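You operate a simulated robot arm through the tools that you are given. There is no shell and no other tool. Be economical: measure what you need, move in short steps, check, and stop when the job is done.

The job below is to be done with a simulated robot arm. You get a single attempt, and the scene is never put back.

Task
Level the slab cake to its frame's rim, then sprinkle it twice.
Fine: long purple smoother, green shaker, none beside the cake; both go back; cake and mat stay put. Set down upright: long purple smoother, green sprinkle shaker.

Only the result counts: the job must be done as asked and must still hold three seconds after the hand-in. Knocking over, shifting, dropping, spilling or breaking anything else fails it.

Robot
A 7-joint arm with a two-finger parallel gripper, fixed in place. Base frame: the origin is at the foot of the arm, x ahead of it, y to its left, z up; the work surface is at about z = 900. Lengths are in mm, angles in rad, forces in N, time in s.
With the tool pointing down near the work surface it reaches from about 240 to 680 mm from the base axis. Its first joint turns from -1.152 to 1.152 rad. Payload 2.4 kg.
The TCP is the grasp point between the finger pads, 30 mm short of the fingertips. In the tool frame z runs along the fingers and y along their closing line. The gripper opens to 94 mm. The fingers are 28 mm wide and 10 mm thick; the gripper's body (50 by 96 mm) begins 55 mm behind the TCP.
Orientation is told as [roll, pitch, yaw] about the base's x, y, z axes, in that order, counted from this pose: with the fingers straight down and closing along the base's y, the tool's x points along the base's -x, its y along +y and its z along -z.

Tools
- The arm moves only by the tool play_rows. Its argument "motion" is a list of rows, each an object (a shift or turn left out is 0, a gripper value left out holds the last) with "jaw": the gripper command, from -1 (shut) to 1 (fully open), values between in proportion; "translation": the shift along the base's x, y, z in units of 30 mm (1.0 is 30 mm), a list of three; "turn": the turn, a rotation vector about the base's x, y, z in units of 6 degrees (1.0 is 6 degrees), a list of three. In form: [{"jaw": jaw, "translation": [tx, ty, tz], "turn": [rx, ry, rz]}, ...]. A call has 1 to 20 rows; each row shifts and turns the commanded pose from where the row before left it. A call with a number of a shift or a turn outside -1 to 1 is refused whole. A row lasts 0.2 s, in which the tool goes at most 50 mm and 0.15 rad; a call with a longer step from one row to the next is refused whole, and so is a gripper value outside its range. Where a pose cannot be reached the arm comes as near as it can. A force on the tool above 40 N (or 10 N above the force at the start of the call, whichever is more), or a blocked arm, ends the call early, and 0.2 s more pass. Each finger travels about 153 mm/s and halts on what it meets, pressing with about 21 N; the grip force reading is that of the motor and also rises with nothing between the fingers. The clock runs only during rows and for 0.2 s after the last one: add rows that do not move to give the fingers time. The reply holds the time, the measured pose of the TCP, the force on the tool along the base axes, the opening and the grip force, in the units named above and with some noise, with the torque about the TCP (base axes, N m) and any sound that the robot's microphone picked up.
- Cameras (640 x 400 px; columns grow to the right, rows downward): "scene" is fixed at [22.7, 462.4, 1459.1]; the picture's right is [-0.74, -0.67, 0.00], its down [-0.30, 0.33, -0.89] and it looks along [0.60, -0.66, -0.45] (base axes); focal length 352 px, centre (320, 200). "wrist" rides on the gripper at [76, 14, -102] in the tool frame; the picture's right is [-0.18, 0.98, 0.00], its down [-0.75, -0.14, -0.64] and it looks along [-0.63, -0.12, 0.77] (tool axes); focal length 243 px, centre (320, 200). There is no depth. A picture from a camera that has moved, and an enlarged one, comes with that camera's place and axes in the base frame and with its lens. The place of the scene camera against the robot may be out by one fixed shift of up to 25 mm in any direction.
- grab_frame(camera): a new picture of that camera. It takes no simulated time.
- inspect(camera, box): a new picture of the part [left, top, right, bottom] of that camera's present view, enlarged. It takes no simulated time.
- hand_in(): hands the job in; it is judged then, once.

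Work in short steps. Places have to be worked out from the pictures, the camera data and where the tool is seen: move nearer, look again, correct. Check each grasp and each placing, and mend what went wrong. You have 120 turns and 84 pictures in all, those below and enlarged ones among them. Open the gripper and draw the arm clear of the work before you hand the job in, unless the task says otherwise; then end with one line.

The tools are called after "Request:" as name(argument=value, ...) on one line, values as JSON. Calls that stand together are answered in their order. play_rows: Moves the arm, as the interface text tells. Its arguments: {"type":"object","properties":{"motion":{"type":"array","items":{"type":"object","properties":{"jaw":{"type":"number"},"translation":{"type":"array","items":{"type":"number"}},"turn":{"type":"array","items":{"type":"number"}}}}}},"required":["motion"]} The other tools are called the same way: grab_frame (camera) takes a picture; inspect (camera, box) takes an enlarged picture of a part of a camera's view; hand_in () hands the job in.

At the start:

```text
t: 0.0
ee_pos: [389.3, 10.9, 1218.4]
tool_rot: [-0.001, 0.001, 0.0]
contact_force: [-0.3, 0.2, -0.1]
moment: [0.0, -0.03, -0.02]
gripper_width: 94.1
grip_force: 0.2
```

scene: 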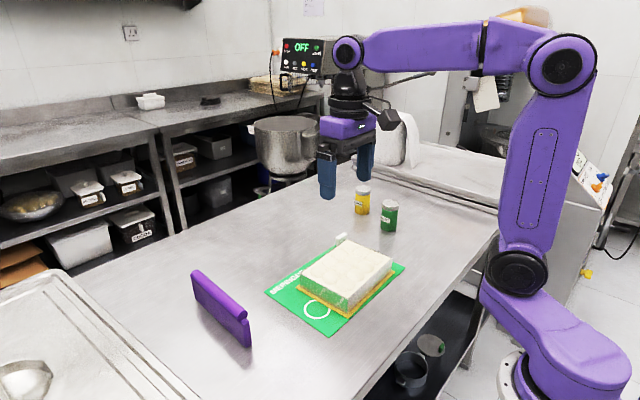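
wrist: 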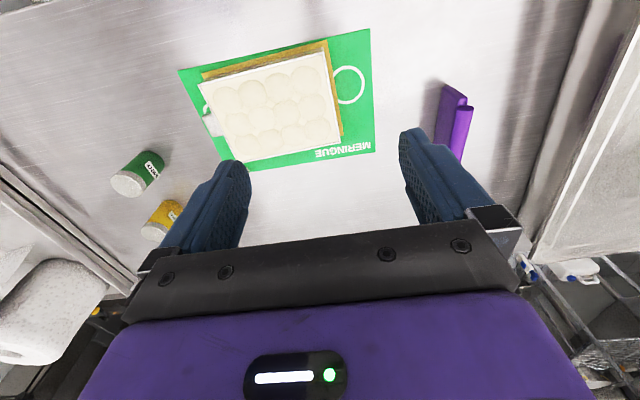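

I'll look closer at the cake, smoother and shakers first.

Request:
inspect(camera="scene", box=[170, 220, 420, 376])

Request:
inspect(camera="wrist", box=[80, 10, 500, 272])

Request:
inspect(camera="scene", box=[310, 170, 430, 245])

```text
2.56 times, centred on (295, 298) of scene
camera zoom: at [22.7, 462.4, 1459.1], right [-0.74, -0.67, 0.0], down [-0.3, 0.33, -0.89], along [0.6, -0.66, -0.45], focal length 901 px, centre (384, -51)
```

zoom: 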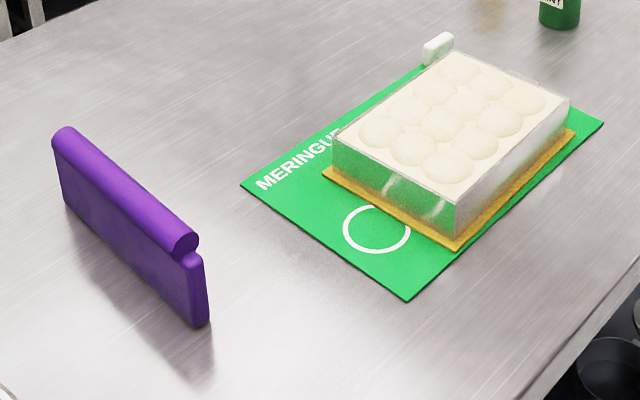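

```text
1.52 times, centred on (290, 141) of wrist
camera zoom: at [313.1, 25.6, 1321.5], right [0.18, 0.98, 0.0], down [0.75, -0.14, 0.64], along [0.63, -0.12, -0.77], focal length 370 px, centre (366, 290)
```

zoom: 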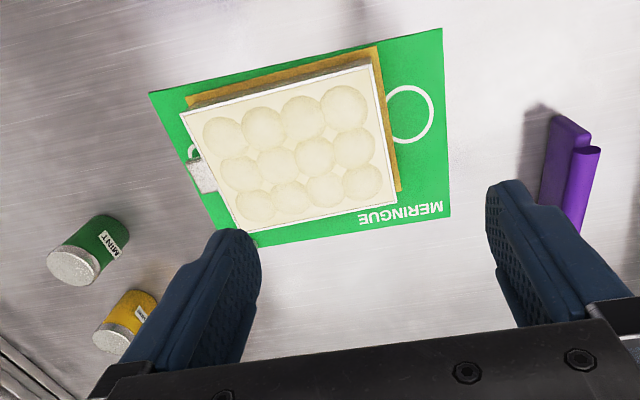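

```text
5.33 times, centred on (370, 208) of scene
camera zoom: at [22.7, 462.4, 1459.1], right [-0.74, -0.67, 0.0], down [-0.3, 0.33, -0.89], along [0.6, -0.66, -0.45], focal length 1877 px, centre (53, 160)
```

zoom: 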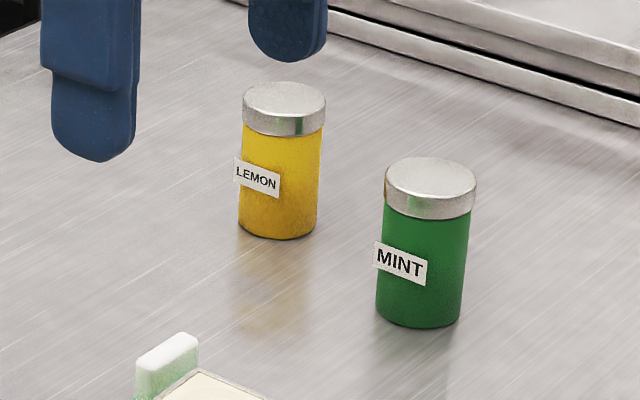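

Scene laid out roughly: cake frame around x 367–505, y −163–20, rim ≈ z 950; smoother along x at y ≈ 208. There's a white block near the cake I need to understand, so I move toward −y to look.

Request:
play_rows(motion=[{"translation": [0, -1, 0]}, {"translation": [0, -1, 0]}, {"translation": [0, -1, 0]}, {"translation": [0, -1, 0]}, {"translation": [0, -1, 0]}, {"translation": [0, -1, 0]}, {"translation": [0, 0, 0]}])

Request:
grab_frame(camera="wrist")

Request:
inspect(camera="scene", box=[260, 220, 420, 320])

```text
t: 1.6
ee_pos: [390.3, -170.2, 1219.0]
tool_rot: [0.0, -0.001, 0.0]
contact_force: [-1.1, -0.8, 0.1]
moment: [0.01, -0.02, 0.01]
gripper_width: 93.9
grip_force: 0.1
```

```text
78 pictures are left
camera wrist: at [313.6, -156.0, 1322.4], right [0.18, 0.98, 0.0], down [0.75, -0.14, 0.64], along [0.63, -0.12, -0.77], focal length 243 px, centre (320, 200)
```

wrist: 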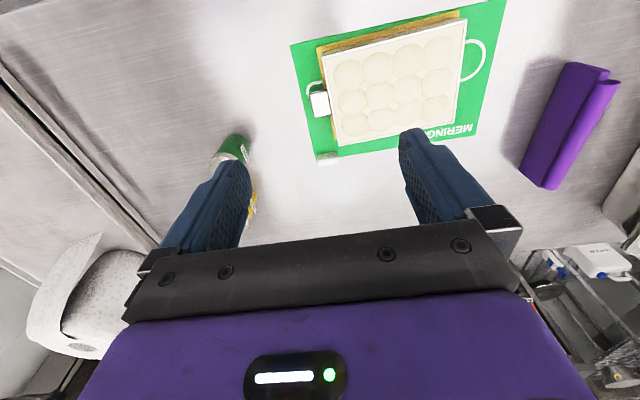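

```text
4.00 times, centred on (340, 270) of scene
camera zoom: at [22.7, 462.4, 1459.1], right [-0.74, -0.67, 0.0], down [-0.3, 0.33, -0.89], along [0.6, -0.66, -0.45], focal length 1408 px, centre (240, -80)
```

zoom: 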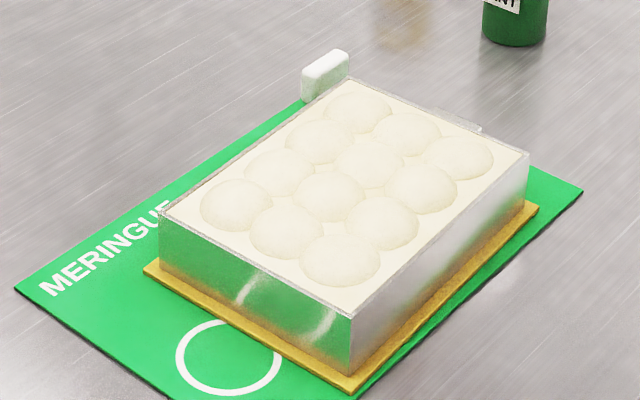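

Request:
inspect(camera="wrist", box=[280, 0, 520, 170])

Request:
inspect(camera="wrist", box=[490, 40, 640, 200])

```text
2.35 times, centred on (400, 85) of wrist
camera zoom: at [313.6, -156.0, 1322.4], right [0.18, 0.98, 0.0], down [0.75, -0.14, 0.64], along [0.63, -0.12, -0.77], focal length 571 px, centre (132, 471)
```

zoom: 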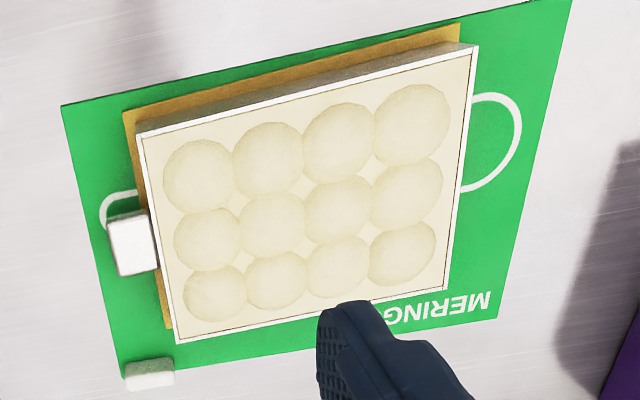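

```text
2.50 times, centred on (565, 120) of wrist
camera zoom: at [313.6, -156.0, 1322.4], right [0.18, 0.98, 0.0], down [0.75, -0.14, 0.64], along [0.63, -0.12, -0.77], focal length 606 px, centre (-292, 400)
```

zoom: 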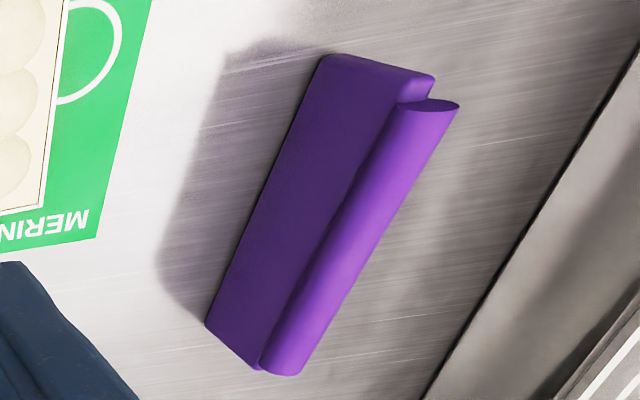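

White blocks: one behind the cake's −y end (top ~z 937), one at the mat corner. Smoother ≈ centre (556, 203), top ~985. I go above it.

Request:
play_rows(motion=[{"translation": [0.43, 0.96, -0.2]}, {"translation": [0.43, 0.96, -0.2]}, {"translation": [0.43, 0.96, -0.2]}, {"translation": [0.43, 0.96, -0.2]}, {"translation": [0.43, 0.96, -0.2]}, {"translation": [0.43, 0.96, -0.2]}, {"translation": [0.43, 0.96, -0.2]}, {"translation": [0.43, 0.96, -0.2]}, {"translation": [0.43, 0.96, -0.2]}, {"translation": [0.43, 0.96, -0.2]}, {"translation": [0.43, 0.96, -0.2]}, {"translation": [0.43, 0.96, -0.2]}, {"translation": [0.43, 0.96, -0.2]}, {}])

Request:
grab_frame(camera="wrist")

Request:
grab_frame(camera="scene")

```text
t: 4.6
ee_pos: [559.6, 207.3, 1139.2]
tool_rot: [0.0, 0.0, 0.0]
contact_force: [0.4, -0.6, 0.1]
moment: [0.03, 0.02, -0.01]
gripper_width: 93.8
grip_force: 0.0
```

```text
74 pictures are left
camera wrist: at [481.9, 221.2, 1242.0], right [0.18, 0.98, 0.0], down [0.75, -0.14, 0.64], along [0.63, -0.12, -0.77], focal length 243 px, centre (320, 200)
```

wrist: 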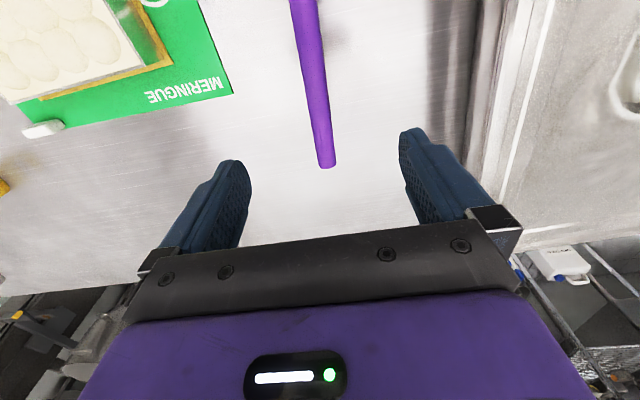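

```text
73 pictures are left
```

scene: 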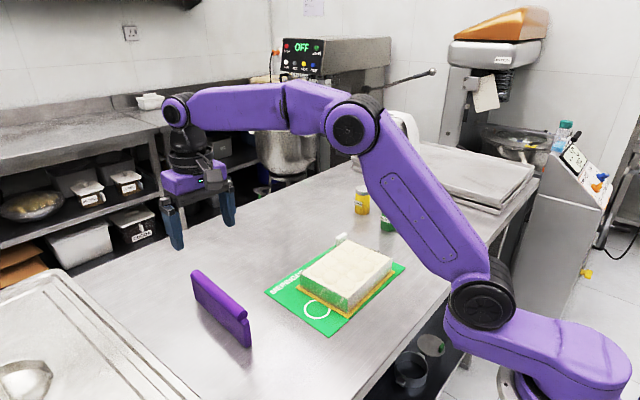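

Handle runs from (482,206) to (642,199), yaw ≈ −0.04. I align and descend to z≈975 with open jaws.

Request:
play_rows(motion=[{"translation": [-0.12, -0.14, -0.8], "turn": [0, 0, -0.38]}, {"translation": [0, 0, -1]}, {"translation": [0, 0, -1]}, {"translation": [0, 0, -1]}, {"translation": [0, 0, -0.8]}, {"translation": [0, 0, -0.5]}, {}, {}])

Request:
grab_frame(camera="wrist")

Request:
inspect(camera="scene", box=[130, 220, 290, 360])

```text
t: 6.4
ee_pos: [556.6, 202.5, 988.8]
tool_rot: [-0.001, 0.001, -0.04]
contact_force: [0.4, 0.7, -0.1]
moment: [0.01, -0.03, 0.01]
gripper_width: 94.0
grip_force: 0.0
```

```text
72 pictures are left
camera wrist: at [479.2, 218.6, 1090.7], right [0.22, 0.97, 0.0], down [0.75, -0.17, 0.64], along [0.63, -0.14, -0.77], focal length 243 px, centre (320, 200)
```

wrist: 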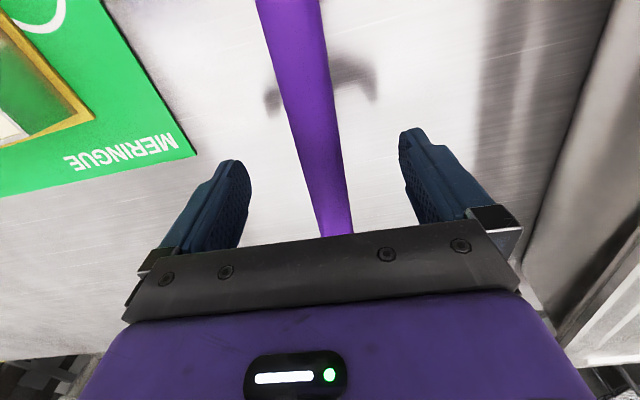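

```text
2.86 times, centred on (210, 290) of scene
camera zoom: at [22.7, 462.4, 1459.1], right [-0.74, -0.67, 0.0], down [-0.3, 0.33, -0.89], along [0.6, -0.66, -0.45], focal length 1006 px, centre (634, -57)
```

zoom: 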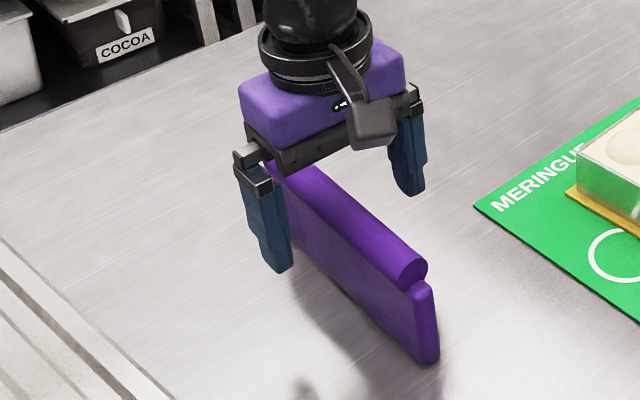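

Well centred; lower 15 mm and close.

Request:
play_rows(motion=[{"translation": [0, 0.04, -0.52]}, {}, {"jaw": -1}, {"jaw": -1}, {"jaw": -1}, {"jaw": -1}])

Request:
inspect(camera="scene", box=[130, 220, 290, 360])

```text
t: 7.8
ee_pos: [555.2, 201.5, 971.3]
tool_rot: [0.0, 0.001, -0.041]
contact_force: [1.1, 0.6, -0.5]
moment: [0.01, -0.05, 0.03]
gripper_width: 27.7
grip_force: 20.9
```

```text
2.86 times, centred on (210, 290) of scene
camera zoom: at [22.7, 462.4, 1459.1], right [-0.74, -0.67, 0.0], down [-0.3, 0.33, -0.89], along [0.6, -0.66, -0.45], focal length 1006 px, centre (634, -57)
```

zoom: 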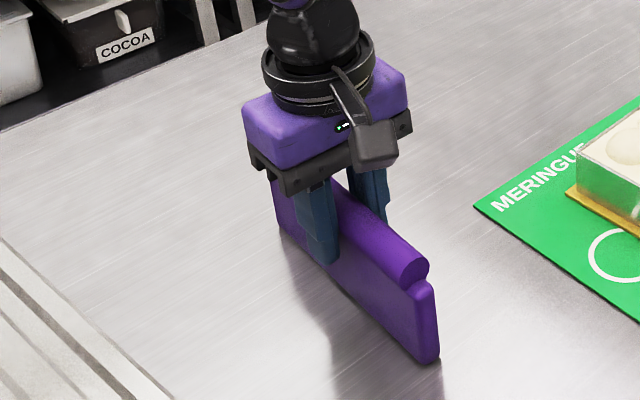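

Gripped at 27.7 mm, TCP z≈972 with blade on the table (offset ≈72). Lift and check weight.

Request:
play_rows(motion=[{"translation": [0, 0, 0.5]}, {"translation": [0, 0, 1]}, {"translation": [0, 0, 1]}, {"translation": [0, 0, 1]}, {}, {}])

Request:
grab_frame(camera="scene")

```text
t: 9.2
ee_pos: [554.9, 203.6, 1077.5]
tool_rot: [0.001, -0.001, -0.041]
contact_force: [-0.4, -0.2, -0.3]
moment: [-0.01, 0.02, 0.0]
gripper_width: 27.8
grip_force: 20.9
```

```text
69 pictures are left
```

scene: 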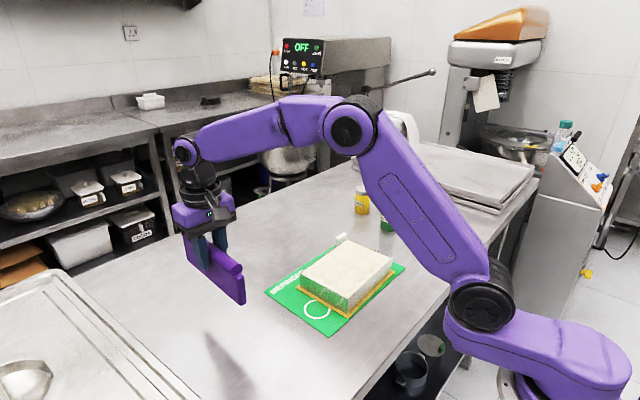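

Held firmly. Frame yaw ≈ +0.042, centre (438,−72). Carry to beside the +y end at (433, 55), aligned to the frame, still above the rim.

Request:
play_rows(motion=[{"translation": [-0.8, -0.9, 0], "turn": [0, 0, 0.4]}, {"translation": [-0.8, -0.9, 0], "turn": [0, 0, 0.39]}, {"translation": [-0.8, -0.9, 0]}, {"translation": [-0.8, -0.9, 0]}, {"translation": [-0.8, -0.9, -0.5]}, {"translation": [-0.06, -0.45, -0.5]}, {}, {}])

Request:
inspect(camera="scene", box=[220, 180, 420, 340])

Request:
grab_frame(camera="wrist")

```text
t: 11.0
ee_pos: [432.3, 55.6, 1048.3]
tool_rot: [0.001, 0.0, 0.041]
contact_force: [-0.8, -0.3, -0.2]
moment: [0.01, -0.02, -0.01]
gripper_width: 27.9
grip_force: 20.7
```

```text
2.50 times, centred on (320, 260) of scene
camera zoom: at [22.7, 462.4, 1459.1], right [-0.74, -0.67, 0.0], down [-0.3, 0.33, -0.89], along [0.6, -0.66, -0.45], focal length 880 px, centre (320, 50)
```

zoom: 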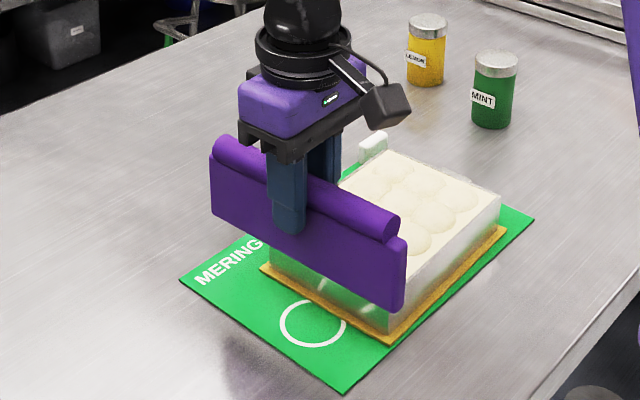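

```text
67 pictures are left
camera wrist: at [354.0, 65.4, 1150.9], right [0.14, 0.99, 0.0], down [0.76, -0.11, 0.64], along [0.64, -0.09, -0.77], focal length 243 px, centre (320, 200)
```

wrist: 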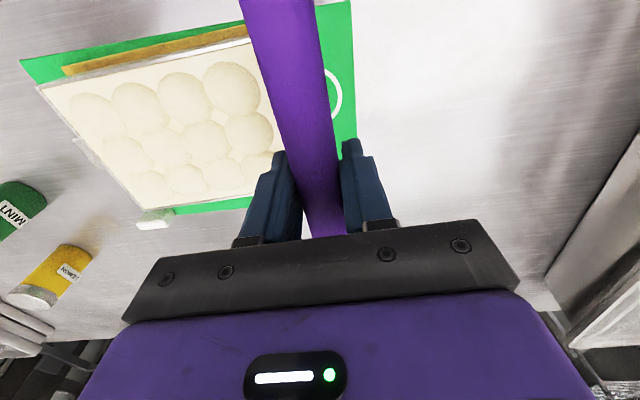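

Position blade directly over the +y rim, and lower a bit.

Request:
play_rows(motion=[{"translation": [0.04, -0.9, 0]}, {"translation": [0, -0.15, -0.3]}, {"translation": [0, 0, -0.2]}, {}])

Request:
inspect(camera="scene", box=[240, 220, 400, 340])

```text
t: 12.0
ee_pos: [433.1, 22.7, 1033.0]
tool_rot: [0.001, 0.001, 0.045]
contact_force: [-0.1, 1.0, -0.8]
moment: [0.03, -0.02, -0.01]
gripper_width: 27.5
grip_force: 20.9
```

```text
3.33 times, centred on (320, 280) of scene
camera zoom: at [22.7, 462.4, 1459.1], right [-0.74, -0.67, 0.0], down [-0.3, 0.33, -0.89], along [0.6, -0.66, -0.45], focal length 1173 px, centre (320, -67)
```

zoom: 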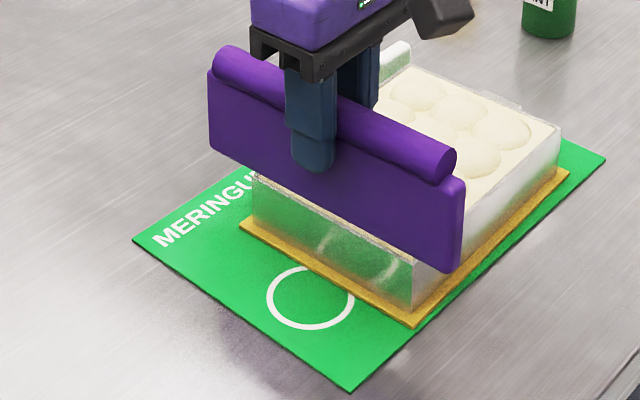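

Lower gently 4 mm and read force.

Request:
play_rows(motion=[{"translation": [0, 0, -0.033]}, {"translation": [0, 0, -0.033]}, {"translation": [0, 0, -0.033]}, {"translation": [0, 0, -0.033]}, {}])

```text
t: 13.2
ee_pos: [433.3, 23.7, 1028.8]
tool_rot: [0.0, 0.0, 0.044]
contact_force: [-0.7, 0.4, -0.8]
moment: [-0.04, -0.01, 0.03]
gripper_width: 27.6
grip_force: 21.0
```

Request:
play_rows(motion=[{"translation": [0, 0, -0.033]}, {"translation": [0, 0, -0.033]}, {"translation": [0, 0, -0.033]}, {}])

Request:
inspect(camera="scene", box=[270, 250, 370, 330])

```text
t: 14.2
ee_pos: [433.2, 23.4, 1025.1]
tool_rot: [0.0, 0.0, 0.043]
contact_force: [0.3, -0.4, -1.7]
moment: [-0.01, 0.01, 0.0]
gripper_width: 27.4
grip_force: 20.9
```

```text
5.00 times, centred on (320, 290) of scene
camera zoom: at [22.7, 462.4, 1459.1], right [-0.74, -0.67, 0.0], down [-0.3, 0.33, -0.89], along [0.6, -0.66, -0.45], focal length 1760 px, centre (320, -250)
```

zoom: 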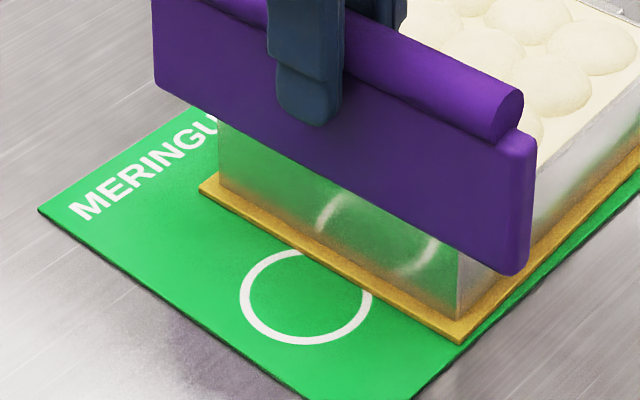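

Request:
play_rows(motion=[{"translation": [0, 0, -0.033]}, {"translation": [0, 0, -0.033]}, {}])

```text
t: 15.0
ee_pos: [434.3, 24.1, 1023.4]
tool_rot: [0.002, -0.001, 0.042]
contact_force: [-0.5, -0.1, -0.9]
moment: [0.04, 0.03, -0.03]
gripper_width: 27.5
grip_force: 20.5
```

Blade may be just outboard of the rim; raise 3 mm, shift 5 mm inward, then continue down.

Request:
play_rows(motion=[{"translation": [0, 0, 0.1]}, {"translation": [0, -0.18, 0]}, {"translation": [0, 0, -0.033]}, {"translation": [0, 0, -0.033]}, {"translation": [0, 0, -0.033]}, {}])

```text
t: 16.4
ee_pos: [433.4, 17.5, 1022.4]
tool_rot: [0.001, -0.001, 0.044]
contact_force: [-0.2, -0.7, -0.7]
moment: [-0.01, -0.01, -0.03]
gripper_width: 27.5
grip_force: 21.3
```

Request:
play_rows(motion=[{"translation": [0, 0, -0.033]}, {"translation": [0, 0, -0.033]}, {}])

Request:
inspect(camera="scene", box=[270, 250, 370, 330])

Request:
inspect(camera="wrist", box=[0, 0, 340, 240])

```text
t: 17.2
ee_pos: [433.8, 17.7, 1020.6]
tool_rot: [0.0, -0.001, 0.043]
contact_force: [0.1, -0.1, -1.2]
moment: [0.01, -0.02, -0.01]
gripper_width: 27.8
grip_force: 21.2
```

```text
5.00 times, centred on (320, 290) of scene
camera zoom: at [22.7, 462.4, 1459.1], right [-0.74, -0.67, 0.0], down [-0.3, 0.33, -0.89], along [0.6, -0.66, -0.45], focal length 1760 px, centre (320, -250)
```

zoom: 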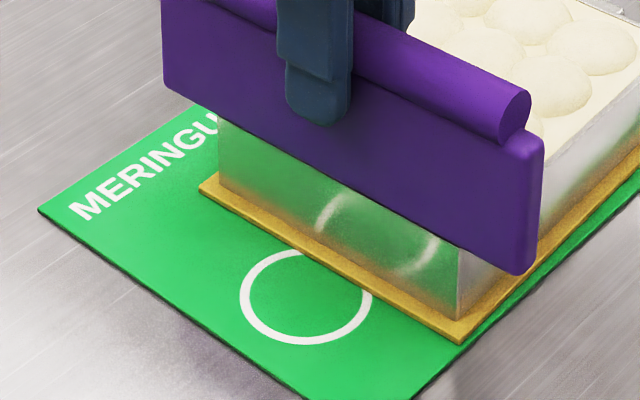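

```text
1.67 times, centred on (170, 120) of wrist
camera zoom: at [356.4, 27.9, 1123.7], right [0.14, 0.99, 0.0], down [0.76, -0.11, 0.64], along [0.64, -0.09, -0.77], focal length 404 px, centre (570, 333)
```

zoom: 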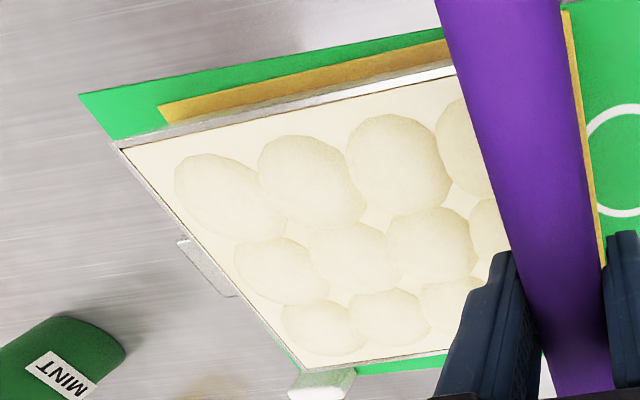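

Not at the rim yet; images suggest rim ≈ 943–945 (TCP ≈1016). Continue slowly.

Request:
play_rows(motion=[{"translation": [0, 0, -0.033]}, {"translation": [0, 0, -0.033]}, {}])

```text
t: 18.0
ee_pos: [432.7, 18.1, 1019.0]
tool_rot: [-0.001, -0.001, 0.043]
contact_force: [0.7, 0.9, 3.1]
moment: [0.0, 0.0, -0.01]
gripper_width: 27.8
grip_force: 21.2
```

A 3 N upward force: likely contact. Confirm with half a mm more.

Request:
play_rows(motion=[{"translation": [0, 0, -0.02]}, {}])

```text
t: 18.6
ee_pos: [434.8, 16.3, 1017.9]
tool_rot: [0.0, -0.002, 0.044]
contact_force: [-1.2, 1.0, 12.1]
moment: [-0.05, 0.07, 0.03]
gripper_width: 27.6
grip_force: 21.3
```

Rim contact confirmed (TCP ≈1018.3). Ease to a light touch and sweep along the frame toward −y, first half.

Request:
play_rows(motion=[{"translation": [0, 0, 0.014]}, {"translation": [0.01, -0.25, 0]}, {"translation": [0.01, -0.25, 0]}, {"translation": [0.01, -0.25, 0]}, {"translation": [0.01, -0.25, 0]}, {"translation": [0.01, -0.25, 0]}, {"translation": [0.01, -0.25, 0]}])

Request:
inspect(camera="scene", box=[240, 220, 420, 340])

```text
t: 20.2
ee_pos: [435.9, -27.6, 1018.8]
tool_rot: [0.0, -0.001, 0.043]
contact_force: [0.0, 2.4, 4.5]
moment: [0.15, -0.04, 0.06]
gripper_width: 27.7
grip_force: 20.7
```

```text
3.33 times, centred on (330, 280) of scene
camera zoom: at [22.6, 462.5, 1459.0], right [-0.74, -0.67, 0.0], down [-0.3, 0.33, -0.89], along [0.6, -0.66, -0.45], focal length 1173 px, centre (287, -67)
```

zoom: 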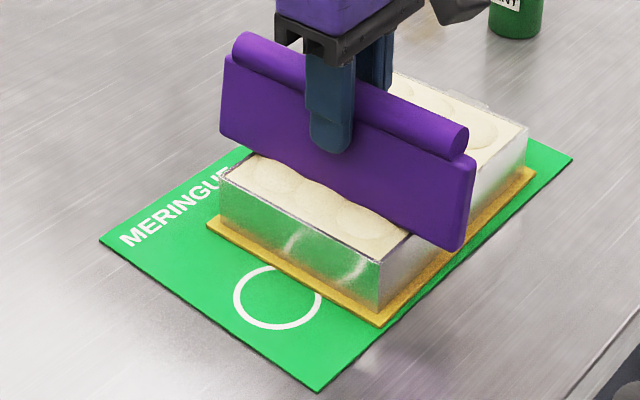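

Light contact (4.5 N), the cake seems still. Continue to the end.

Request:
play_rows(motion=[{"translation": [0.01, -0.25, 0]}, {"translation": [0.01, -0.25, 0]}, {"translation": [0.01, -0.25, 0]}, {"translation": [0.01, -0.25, 0]}, {"translation": [0.01, -0.25, 0]}, {"translation": [0.01, -0.25, 0]}, {"translation": [0.01, -0.25, 0]}, {"translation": [0.01, -0.25, 0]}, {"translation": [0.01, -0.25, 0]}, {"translation": [0.01, -0.25, 0]}])

Request:
inspect(camera="scene", box=[240, 220, 420, 340])

```text
t: 22.4
ee_pos: [439.9, -103.1, 1018.5]
tool_rot: [0.0, -0.001, 0.042]
contact_force: [-0.4, 0.0, -0.3]
moment: [-0.03, -0.01, 0.0]
gripper_width: 27.4
grip_force: 21.1
```

```text
3.33 times, centred on (330, 280) of scene
camera zoom: at [22.7, 462.4, 1459.1], right [-0.74, -0.67, 0.0], down [-0.3, 0.33, -0.89], along [0.6, -0.66, -0.45], focal length 1173 px, centre (287, -67)
```

zoom: 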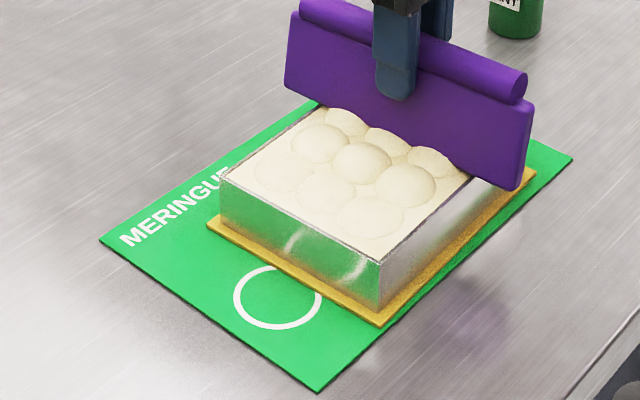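

Contact was lost in the middle and domes remain there. Lower by small steps to regain contact here.

Request:
play_rows(motion=[{"translation": [0, 0, -0.02]}, {}])

```text
t: 23.0
ee_pos: [438.9, -101.0, 1018.2]
tool_rot: [0.001, -0.002, 0.044]
contact_force: [1.6, -0.6, 3.0]
moment: [-0.05, 0.15, 0.04]
gripper_width: 27.6
grip_force: 20.7
```

Request:
play_rows(motion=[{"translation": [0, 0, -0.01]}, {"translation": [0.006, -0.15, 0]}, {"translation": [0.006, -0.15, 0]}, {"translation": [0.006, -0.15, 0]}, {"translation": [0.006, -0.15, 0]}, {"translation": [0.006, -0.15, 0]}, {"translation": [0.006, -0.15, 0]}, {"translation": [0.006, -0.15, 0]}, {"translation": [0.006, -0.15, 0]}, {}])

Request:
inspect(camera="scene", box=[240, 220, 420, 340])

```text
t: 25.2
ee_pos: [439.4, -138.9, 1018.9]
tool_rot: [-0.001, 0.002, 0.041]
contact_force: [-0.9, 0.0, -0.8]
moment: [0.01, -0.04, -0.03]
gripper_width: 27.4
grip_force: 21.2
```

```text
3.33 times, centred on (330, 280) of scene
camera zoom: at [22.7, 462.4, 1459.1], right [-0.74, -0.67, 0.0], down [-0.3, 0.33, -0.89], along [0.6, -0.66, -0.45], focal length 1173 px, centre (287, -67)
```

zoom: 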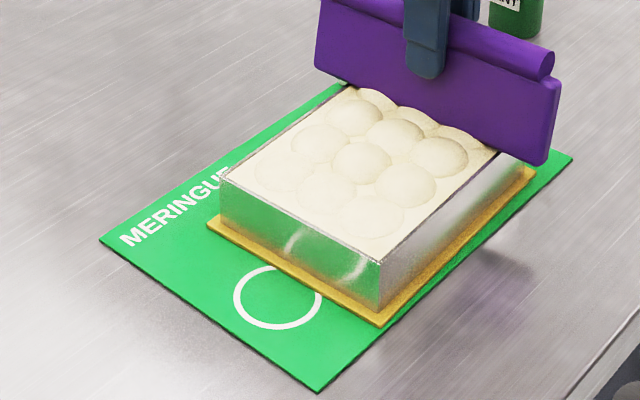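

Request:
inspect(camera="scene", box=[325, 230, 415, 290])

Request:
grab_frame(camera="wrist")

```text
6.67 times, centred on (370, 260) of scene
camera zoom: at [22.7, 462.4, 1459.1], right [-0.74, -0.67, 0.0], down [-0.3, 0.33, -0.89], along [0.6, -0.66, -0.45], focal length 2346 px, centre (-13, -200)
```

zoom: 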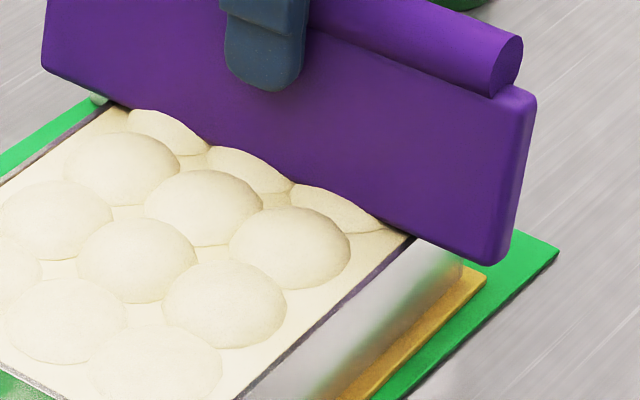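

```text
58 pictures are left
camera wrist: at [362.4, -128.0, 1121.1], right [0.14, 0.99, 0.0], down [0.76, -0.11, 0.64], along [0.64, -0.09, -0.77], focal length 243 px, centre (320, 200)
```

wrist: 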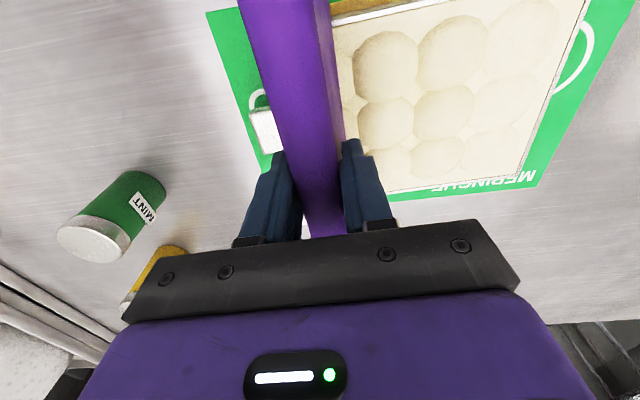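

Domes are still proud behind the blade, so I'm likely above the rim. Lower in small steps here to find true rim contact.

Request:
play_rows(motion=[{"translation": [0, 0, -0.02]}, {"translation": [0, 0, -0.02]}, {}])

```text
t: 26.0
ee_pos: [440.7, -138.2, 1018.7]
tool_rot: [-0.002, -0.002, 0.043]
contact_force: [-1.4, -1.9, 15.0]
moment: [-0.01, 0.2, 0.02]
gripper_width: 27.8
grip_force: 21.2
```

Firm contact at the same TCP height (~1018.3), so this is the rim; the earlier pass was hovering a hair above it. Sweep on with ~10 N pressure to the end.

Request:
play_rows(motion=[{"translation": [0, 0, 0.008]}, {"translation": [0.006, -0.15, 0]}, {"translation": [0.006, -0.15, 0]}, {"translation": [0.006, -0.15, 0]}, {"translation": [0.006, -0.15, 0]}, {"translation": [0.006, -0.15, 0]}, {}])

Request:
inspect(camera="scene", box=[255, 220, 415, 320])

```text
t: 27.6
ee_pos: [440.7, -160.5, 1018.7]
tool_rot: [0.0, 0.0, 0.043]
contact_force: [-0.3, 5.9, 15.9]
moment: [0.54, -0.04, 0.05]
gripper_width: 27.9
grip_force: 21.2
```

```text
4.00 times, centred on (335, 270) of scene
camera zoom: at [22.5, 462.7, 1459.0], right [-0.74, -0.67, 0.0], down [-0.3, 0.33, -0.89], along [0.6, -0.66, -0.45], focal length 1408 px, centre (260, -80)
```

zoom: 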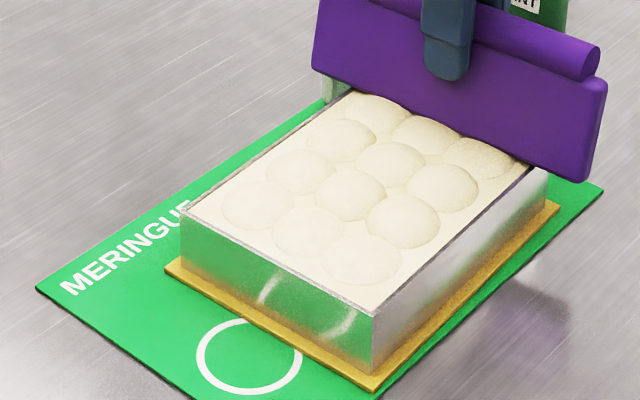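

Reverse the sweep with lighter contact, checking force midway.

Request:
play_rows(motion=[{"translation": [0, 0, 0.008]}, {"translation": [-0.01, 0.25, 0]}, {"translation": [-0.01, 0.25, 0]}, {"translation": [-0.01, 0.25, 0]}, {"translation": [-0.01, 0.25, 0]}])

Request:
inspect(camera="scene", box=[255, 220, 415, 320])

```text
t: 28.8
ee_pos: [439.2, -131.0, 1017.3]
tool_rot: [0.0, 0.0, 0.044]
contact_force: [-0.3, -3.4, 8.8]
moment: [-0.23, 0.0, 0.01]
gripper_width: 27.6
grip_force: 21.1
```

```text
4.00 times, centred on (335, 270) of scene
camera zoom: at [22.6, 462.4, 1459.1], right [-0.74, -0.67, 0.0], down [-0.3, 0.33, -0.89], along [0.6, -0.66, -0.45], focal length 1408 px, centre (260, -80)
```

zoom: 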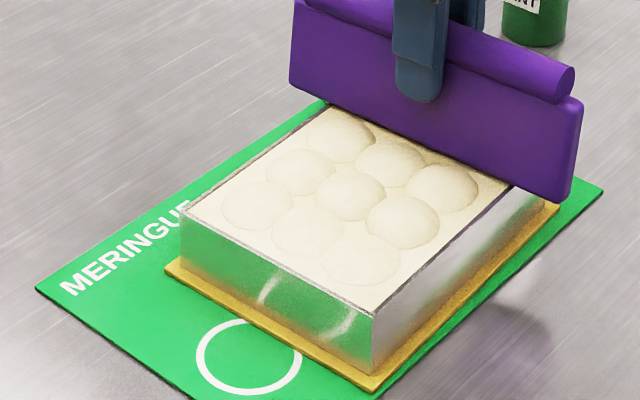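

8.8 N, good. Continue back to the +y end.

Request:
play_rows(motion=[{"translation": [-0.01, 0.25, 0]}, {"translation": [-0.01, 0.25, 0]}, {"translation": [-0.01, 0.25, 0]}, {"translation": [-0.01, 0.25, 0]}, {"translation": [-0.01, 0.25, 0]}, {"translation": [-0.01, 0.25, 0]}, {"translation": [-0.01, 0.25, 0]}, {"translation": [-0.01, 0.25, 0]}])

Request:
inspect(camera="wrist", box=[0, 0, 640, 240])

```text
t: 30.6
ee_pos: [438.1, -71.0, 1016.5]
tool_rot: [0.0, 0.001, 0.042]
contact_force: [-0.2, 0.4, -0.7]
moment: [-0.01, -0.01, 0.0]
gripper_width: 27.7
grip_force: 21.0
```

```text
1.00 times, centred on (320, 120) of wrist (not enlarged: the box is as wide or as high as the picture)
camera zoom: at [359.9, -60.7, 1120.6], right [0.14, 0.99, 0.0], down [0.76, -0.11, 0.64], along [0.64, -0.09, -0.77], focal length 243 px, centre (320, 280)
```

zoom: 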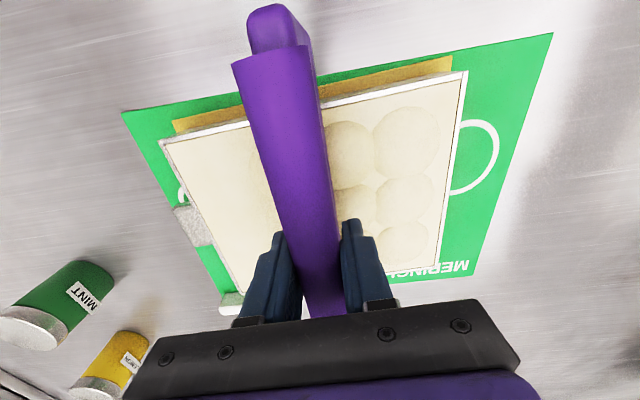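

The −y half is now flat: the resistance is the meringue itself. Continue to the +y end at this height.

Request:
play_rows(motion=[{"translation": [-0.01, 0.25, 0]}, {"translation": [-0.01, 0.25, 0]}, {"translation": [-0.01, 0.25, 0]}, {"translation": [-0.01, 0.25, 0]}, {"translation": [-0.01, 0.25, 0]}, {"translation": [-0.01, 0.25, 0]}, {"translation": [-0.01, 0.25, 0]}, {"translation": [-0.01, 0.25, 0]}, {"translation": [-0.01, 0.25, 0]}, {"translation": [-0.01, 0.25, 0]}, {}])

Request:
inspect(camera="wrist", box=[0, 0, 400, 250])

Request:
inspect(camera="scene", box=[255, 220, 415, 320])

```text
t: 33.0
ee_pos: [433.7, 5.8, 1016.4]
tool_rot: [-0.001, -0.001, 0.044]
contact_force: [0.1, 1.1, -1.2]
moment: [-0.02, -0.02, -0.02]
gripper_width: 27.5
grip_force: 21.0
```

```text
1.60 times, centred on (200, 125) of wrist
camera zoom: at [356.4, 15.5, 1119.5], right [0.14, 0.99, 0.0], down [0.76, -0.11, 0.64], along [0.64, -0.09, -0.77], focal length 388 px, centre (512, 320)
```

zoom: 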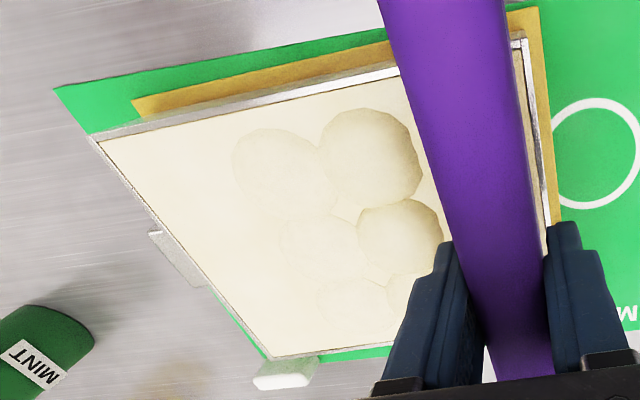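

```text
4.00 times, centred on (335, 270) of scene
camera zoom: at [22.7, 462.4, 1459.1], right [-0.74, -0.67, 0.0], down [-0.3, 0.33, -0.89], along [0.6, -0.66, -0.45], focal length 1408 px, centre (260, -80)
```

zoom: 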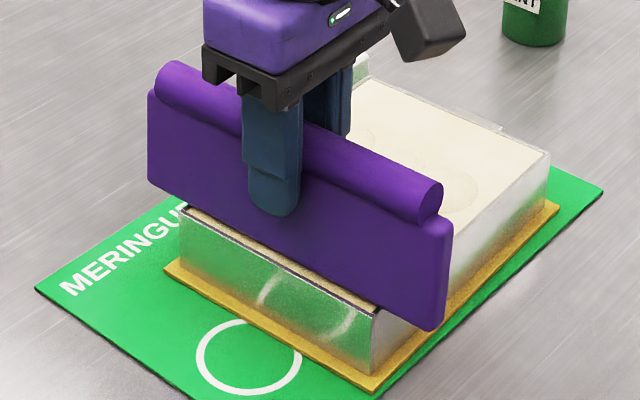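

Middle domes remain where contact vanished. Lower to contact here again.

Request:
play_rows(motion=[{"translation": [0, 0, -0.02]}, {"translation": [0, 0, -0.02]}, {}])

```text
t: 33.8
ee_pos: [434.9, 4.0, 1016.0]
tool_rot: [0.001, 0.0, 0.043]
contact_force: [-1.0, 1.0, 3.7]
moment: [-0.03, 0.09, 0.01]
gripper_width: 27.9
grip_force: 20.6
```

Request:
play_rows(motion=[{"translation": [0, 0, -0.015]}, {}])

```text
t: 34.4
ee_pos: [434.9, 3.0, 1016.7]
tool_rot: [0.0, -0.002, 0.043]
contact_force: [-2.3, 0.9, 9.5]
moment: [0.01, 0.09, -0.03]
gripper_width: 27.5
grip_force: 21.4
```

Now ~9.5 N. Sweep −y ~40 mm and check the force.

Request:
play_rows(motion=[{"translation": [0.01, -0.25, 0]}, {"translation": [0.01, -0.25, 0]}, {"translation": [0.01, -0.25, 0]}, {"translation": [0.01, -0.25, 0]}, {"translation": [0.01, -0.25, 0]}])

```text
t: 35.6
ee_pos: [436.0, -35.5, 1016.4]
tool_rot: [0.0, 0.0, 0.041]
contact_force: [0.6, 0.2, -1.8]
moment: [0.02, 0.01, 0.0]
gripper_width: 27.8
grip_force: 20.3
```

The smoother seems to creep upward in the grip under load, losing contact. I'll add small downward increments while sweeping.

Request:
play_rows(motion=[{"translation": [0, 0, -0.02]}, {"translation": [0, 0, -0.015]}, {}])

Request:
inspect(camera="wrist", box=[40, 0, 440, 250])

```text
t: 36.4
ee_pos: [434.7, -35.1, 1014.5]
tool_rot: [0.001, 0.001, 0.042]
contact_force: [-2.2, -1.4, 8.4]
moment: [-0.06, 0.1, -0.05]
gripper_width: 27.7
grip_force: 21.0
```

```text
1.60 times, centred on (240, 125) of wrist
camera zoom: at [358.1, -22.9, 1117.6], right [0.14, 0.99, 0.0], down [0.76, -0.11, 0.64], along [0.64, -0.09, -0.77], focal length 388 px, centre (448, 320)
```

zoom: 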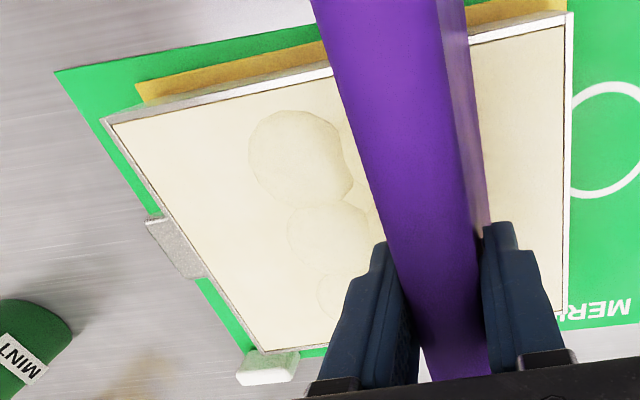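

The +y side is flat now. Sweep over the middle with tiny downward bias.

Request:
play_rows(motion=[{"translation": [0.01, -0.2, -0.006]}, {"translation": [0.01, -0.2, -0.006]}, {"translation": [0.01, -0.2, -0.006]}, {"translation": [0.01, -0.2, -0.006]}])

```text
t: 37.4
ee_pos: [439.0, -55.0, 1014.8]
tool_rot: [0.001, -0.001, 0.044]
contact_force: [0.1, 7.7, 18.8]
moment: [0.62, -0.01, 0.0]
gripper_width: 28.0
grip_force: 20.7
```

Request:
play_rows(motion=[{"translation": [0.01, -0.2, 0.008]}, {"translation": [0.01, -0.2, 0]}, {"translation": [0.01, -0.2, 0]}, {"translation": [0.01, -0.2, 0]}])

```text
t: 38.4
ee_pos: [437.5, -80.9, 1014.5]
tool_rot: [0.0, -0.003, 0.042]
contact_force: [0.3, 8.0, 19.0]
moment: [0.61, -0.09, 0.02]
gripper_width: 27.7
grip_force: 21.4
```

Request:
play_rows(motion=[{"translation": [0.01, -0.2, 0.01]}, {"translation": [0.01, -0.2, 0]}, {"translation": [0.01, -0.2, 0]}, {"translation": [0.01, -0.2, 0]}, {"translation": [0.01, -0.2, 0]}, {"translation": [0.01, -0.2, 0]}])

Request:
inspect(camera="scene", box=[255, 220, 415, 320])

Request:
inspect(camera="wrist", box=[240, 0, 640, 250])

```text
t: 39.8
ee_pos: [440.0, -117.5, 1013.5]
tool_rot: [0.0, 0.002, 0.043]
contact_force: [0.2, 2.8, 9.7]
moment: [0.29, -0.27, 0.07]
gripper_width: 27.7
grip_force: 20.9
```

```text
4.00 times, centred on (335, 270) of scene
camera zoom: at [22.6, 462.6, 1459.0], right [-0.74, -0.67, 0.0], down [-0.3, 0.33, -0.89], along [0.6, -0.66, -0.45], focal length 1408 px, centre (260, -80)
```

zoom: 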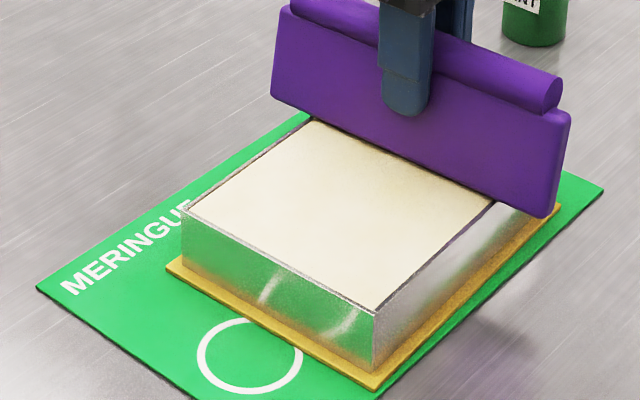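

```text
1.60 times, centred on (440, 125) of wrist
camera zoom: at [361.9, -106.5, 1117.2], right [0.14, 0.99, 0.0], down [0.76, -0.11, 0.64], along [0.63, -0.09, -0.77], focal length 388 px, centre (128, 320)
```

zoom: 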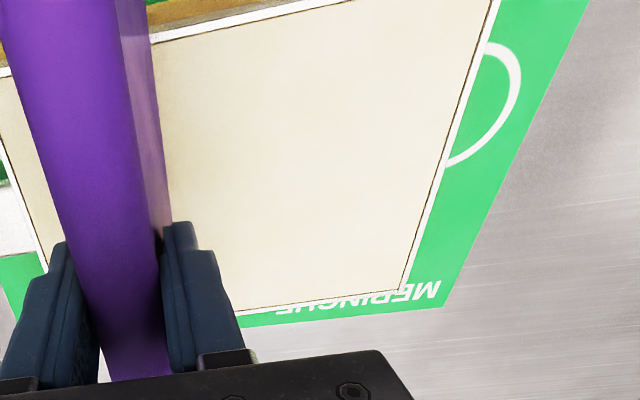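

The surface is flat now. Lift off and inspect the cake and the blade attitude.

Request:
play_rows(motion=[{"translation": [0, 0, 0.5]}, {"translation": [0, 0, 1]}, {"translation": [0, 1, 0.5]}, {"translation": [0.5, 1, 0.5]}, {"translation": [0.7, 1, 0]}, {"translation": [0.7, 1, 0]}, {"translation": [0.7, 1, 0]}, {"translation": [0.7, 1, 0]}, {"translation": [0.5, 1, 0]}, {}, {}])

Request:
grab_frame(camera="scene")

Request:
grab_frame(camera="wrist")

```text
t: 42.2
ee_pos: [555.9, 91.1, 1089.7]
tool_rot: [-0.002, -0.001, 0.043]
contact_force: [0.0, -0.3, -0.9]
moment: [0.0, -0.01, -0.03]
gripper_width: 27.8
grip_force: 21.1
```

```text
49 pictures are left
```

scene: 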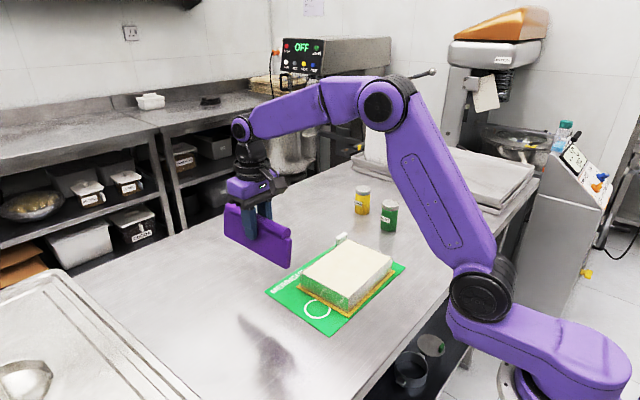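

```text
48 pictures are left
camera wrist: at [477.9, 101.8, 1192.9], right [0.14, 0.99, 0.0], down [0.76, -0.11, 0.64], along [0.64, -0.09, -0.77], focal length 243 px, centre (320, 200)
```

wrist: 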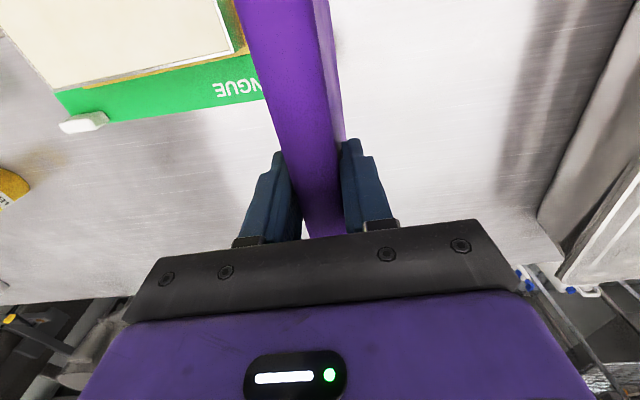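

Request:
inspect(camera="scene", box=[210, 160, 420, 340])

Request:
inspect(camera="scene", box=[215, 190, 305, 280])

```text
2.22 times, centred on (315, 250) of scene
camera zoom: at [22.7, 462.4, 1459.1], right [-0.74, -0.67, 0.0], down [-0.3, 0.33, -0.89], along [0.6, -0.66, -0.45], focal length 782 px, centre (331, 89)
```

zoom: 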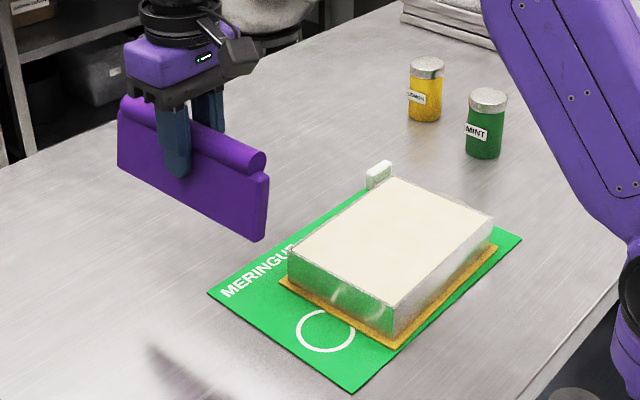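

```text
4.44 times, centred on (260, 235) of scene
camera zoom: at [22.7, 462.4, 1459.1], right [-0.74, -0.67, 0.0], down [-0.3, 0.33, -0.89], along [0.6, -0.66, -0.45], focal length 1564 px, centre (587, 44)
```

zoom: 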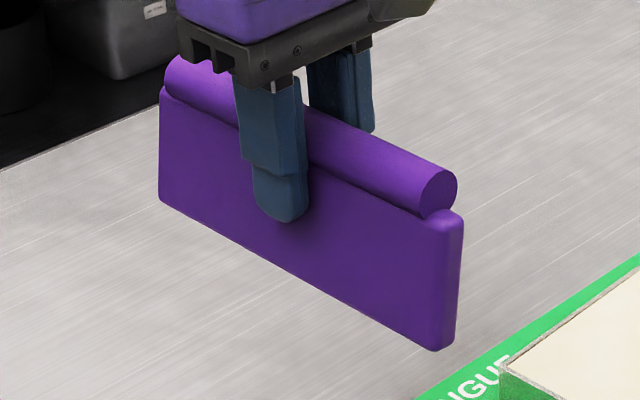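

Cake is flat and nothing moved. The smoother seems tilted in the grip (bottom toward +y); measure it in the wrist view.

Request:
inspect(camera="wrist", box=[200, 0, 400, 125])

```text
3.20 times, centred on (300, 62) of wrist
camera zoom: at [477.9, 101.8, 1192.9], right [0.14, 0.99, 0.0], down [0.76, -0.11, 0.64], along [0.64, -0.09, -0.77], focal length 776 px, centre (384, 640)
```

zoom: 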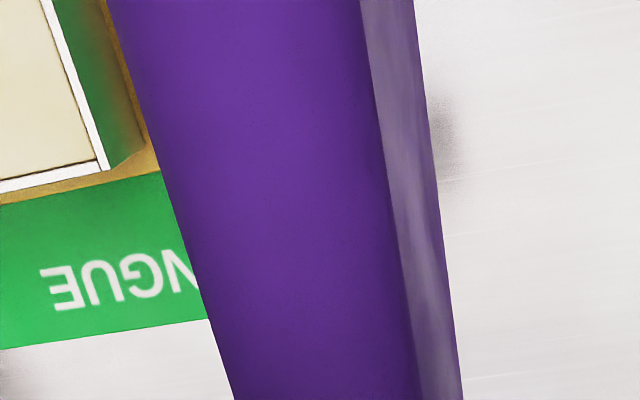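

The tilt is ≈0.15–0.2 rad. I compensate with a tool roll of −0.15, restore yaw, and move above the original spot, then inspect verticality.

Request:
play_rows(motion=[{"translation": [0, 0.95, -0.4], "turn": [-0.48, 0, -0.27]}, {"translation": [0, 0.95, -0.4], "turn": [-0.48, 0, -0.27]}, {"translation": [0, 0.95, -0.4], "turn": [-0.48, 0, -0.26]}, {"translation": [0, 0.88, -0.6]}, {}, {}])

Request:
inspect(camera="scene", box=[150, 220, 270, 350])

Request:
inspect(camera="scene", box=[225, 275, 265, 345])

```text
t: 43.6
ee_pos: [554.4, 204.1, 1033.0]
tool_rot: [-0.149, -0.001, -0.041]
contact_force: [0.6, 0.6, -0.1]
moment: [0.02, 0.0, 0.02]
gripper_width: 27.4
grip_force: 20.4
```

```text
3.08 times, centred on (210, 285) of scene
camera zoom: at [22.7, 462.4, 1459.1], right [-0.74, -0.67, 0.0], down [-0.3, 0.33, -0.89], along [0.6, -0.66, -0.45], focal length 1083 px, centre (658, -62)
```

zoom: 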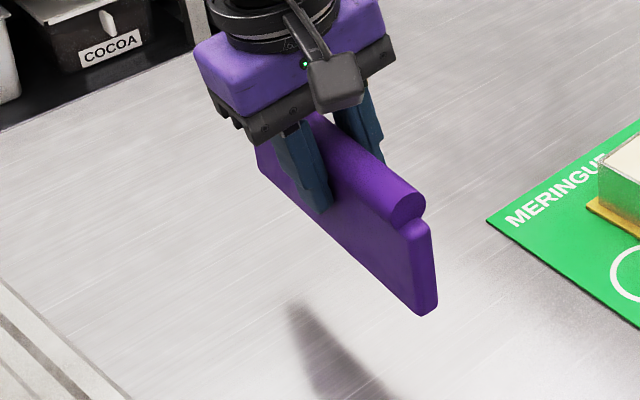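

```text
5.71 times, centred on (245, 310) of scene
camera zoom: at [22.7, 462.4, 1459.1], right [-0.74, -0.67, 0.0], down [-0.3, 0.33, -0.89], along [0.6, -0.66, -0.45], focal length 2011 px, centre (749, -429)
```

zoom: 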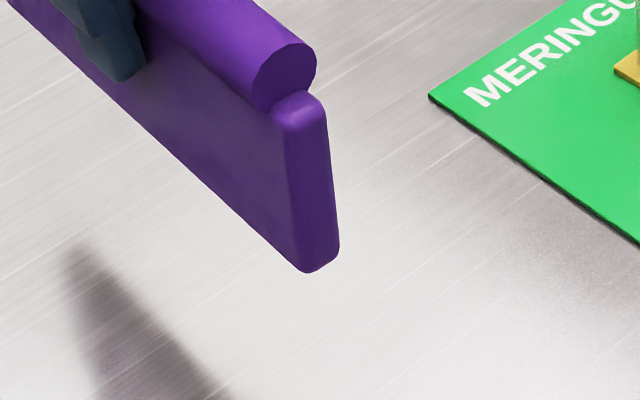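

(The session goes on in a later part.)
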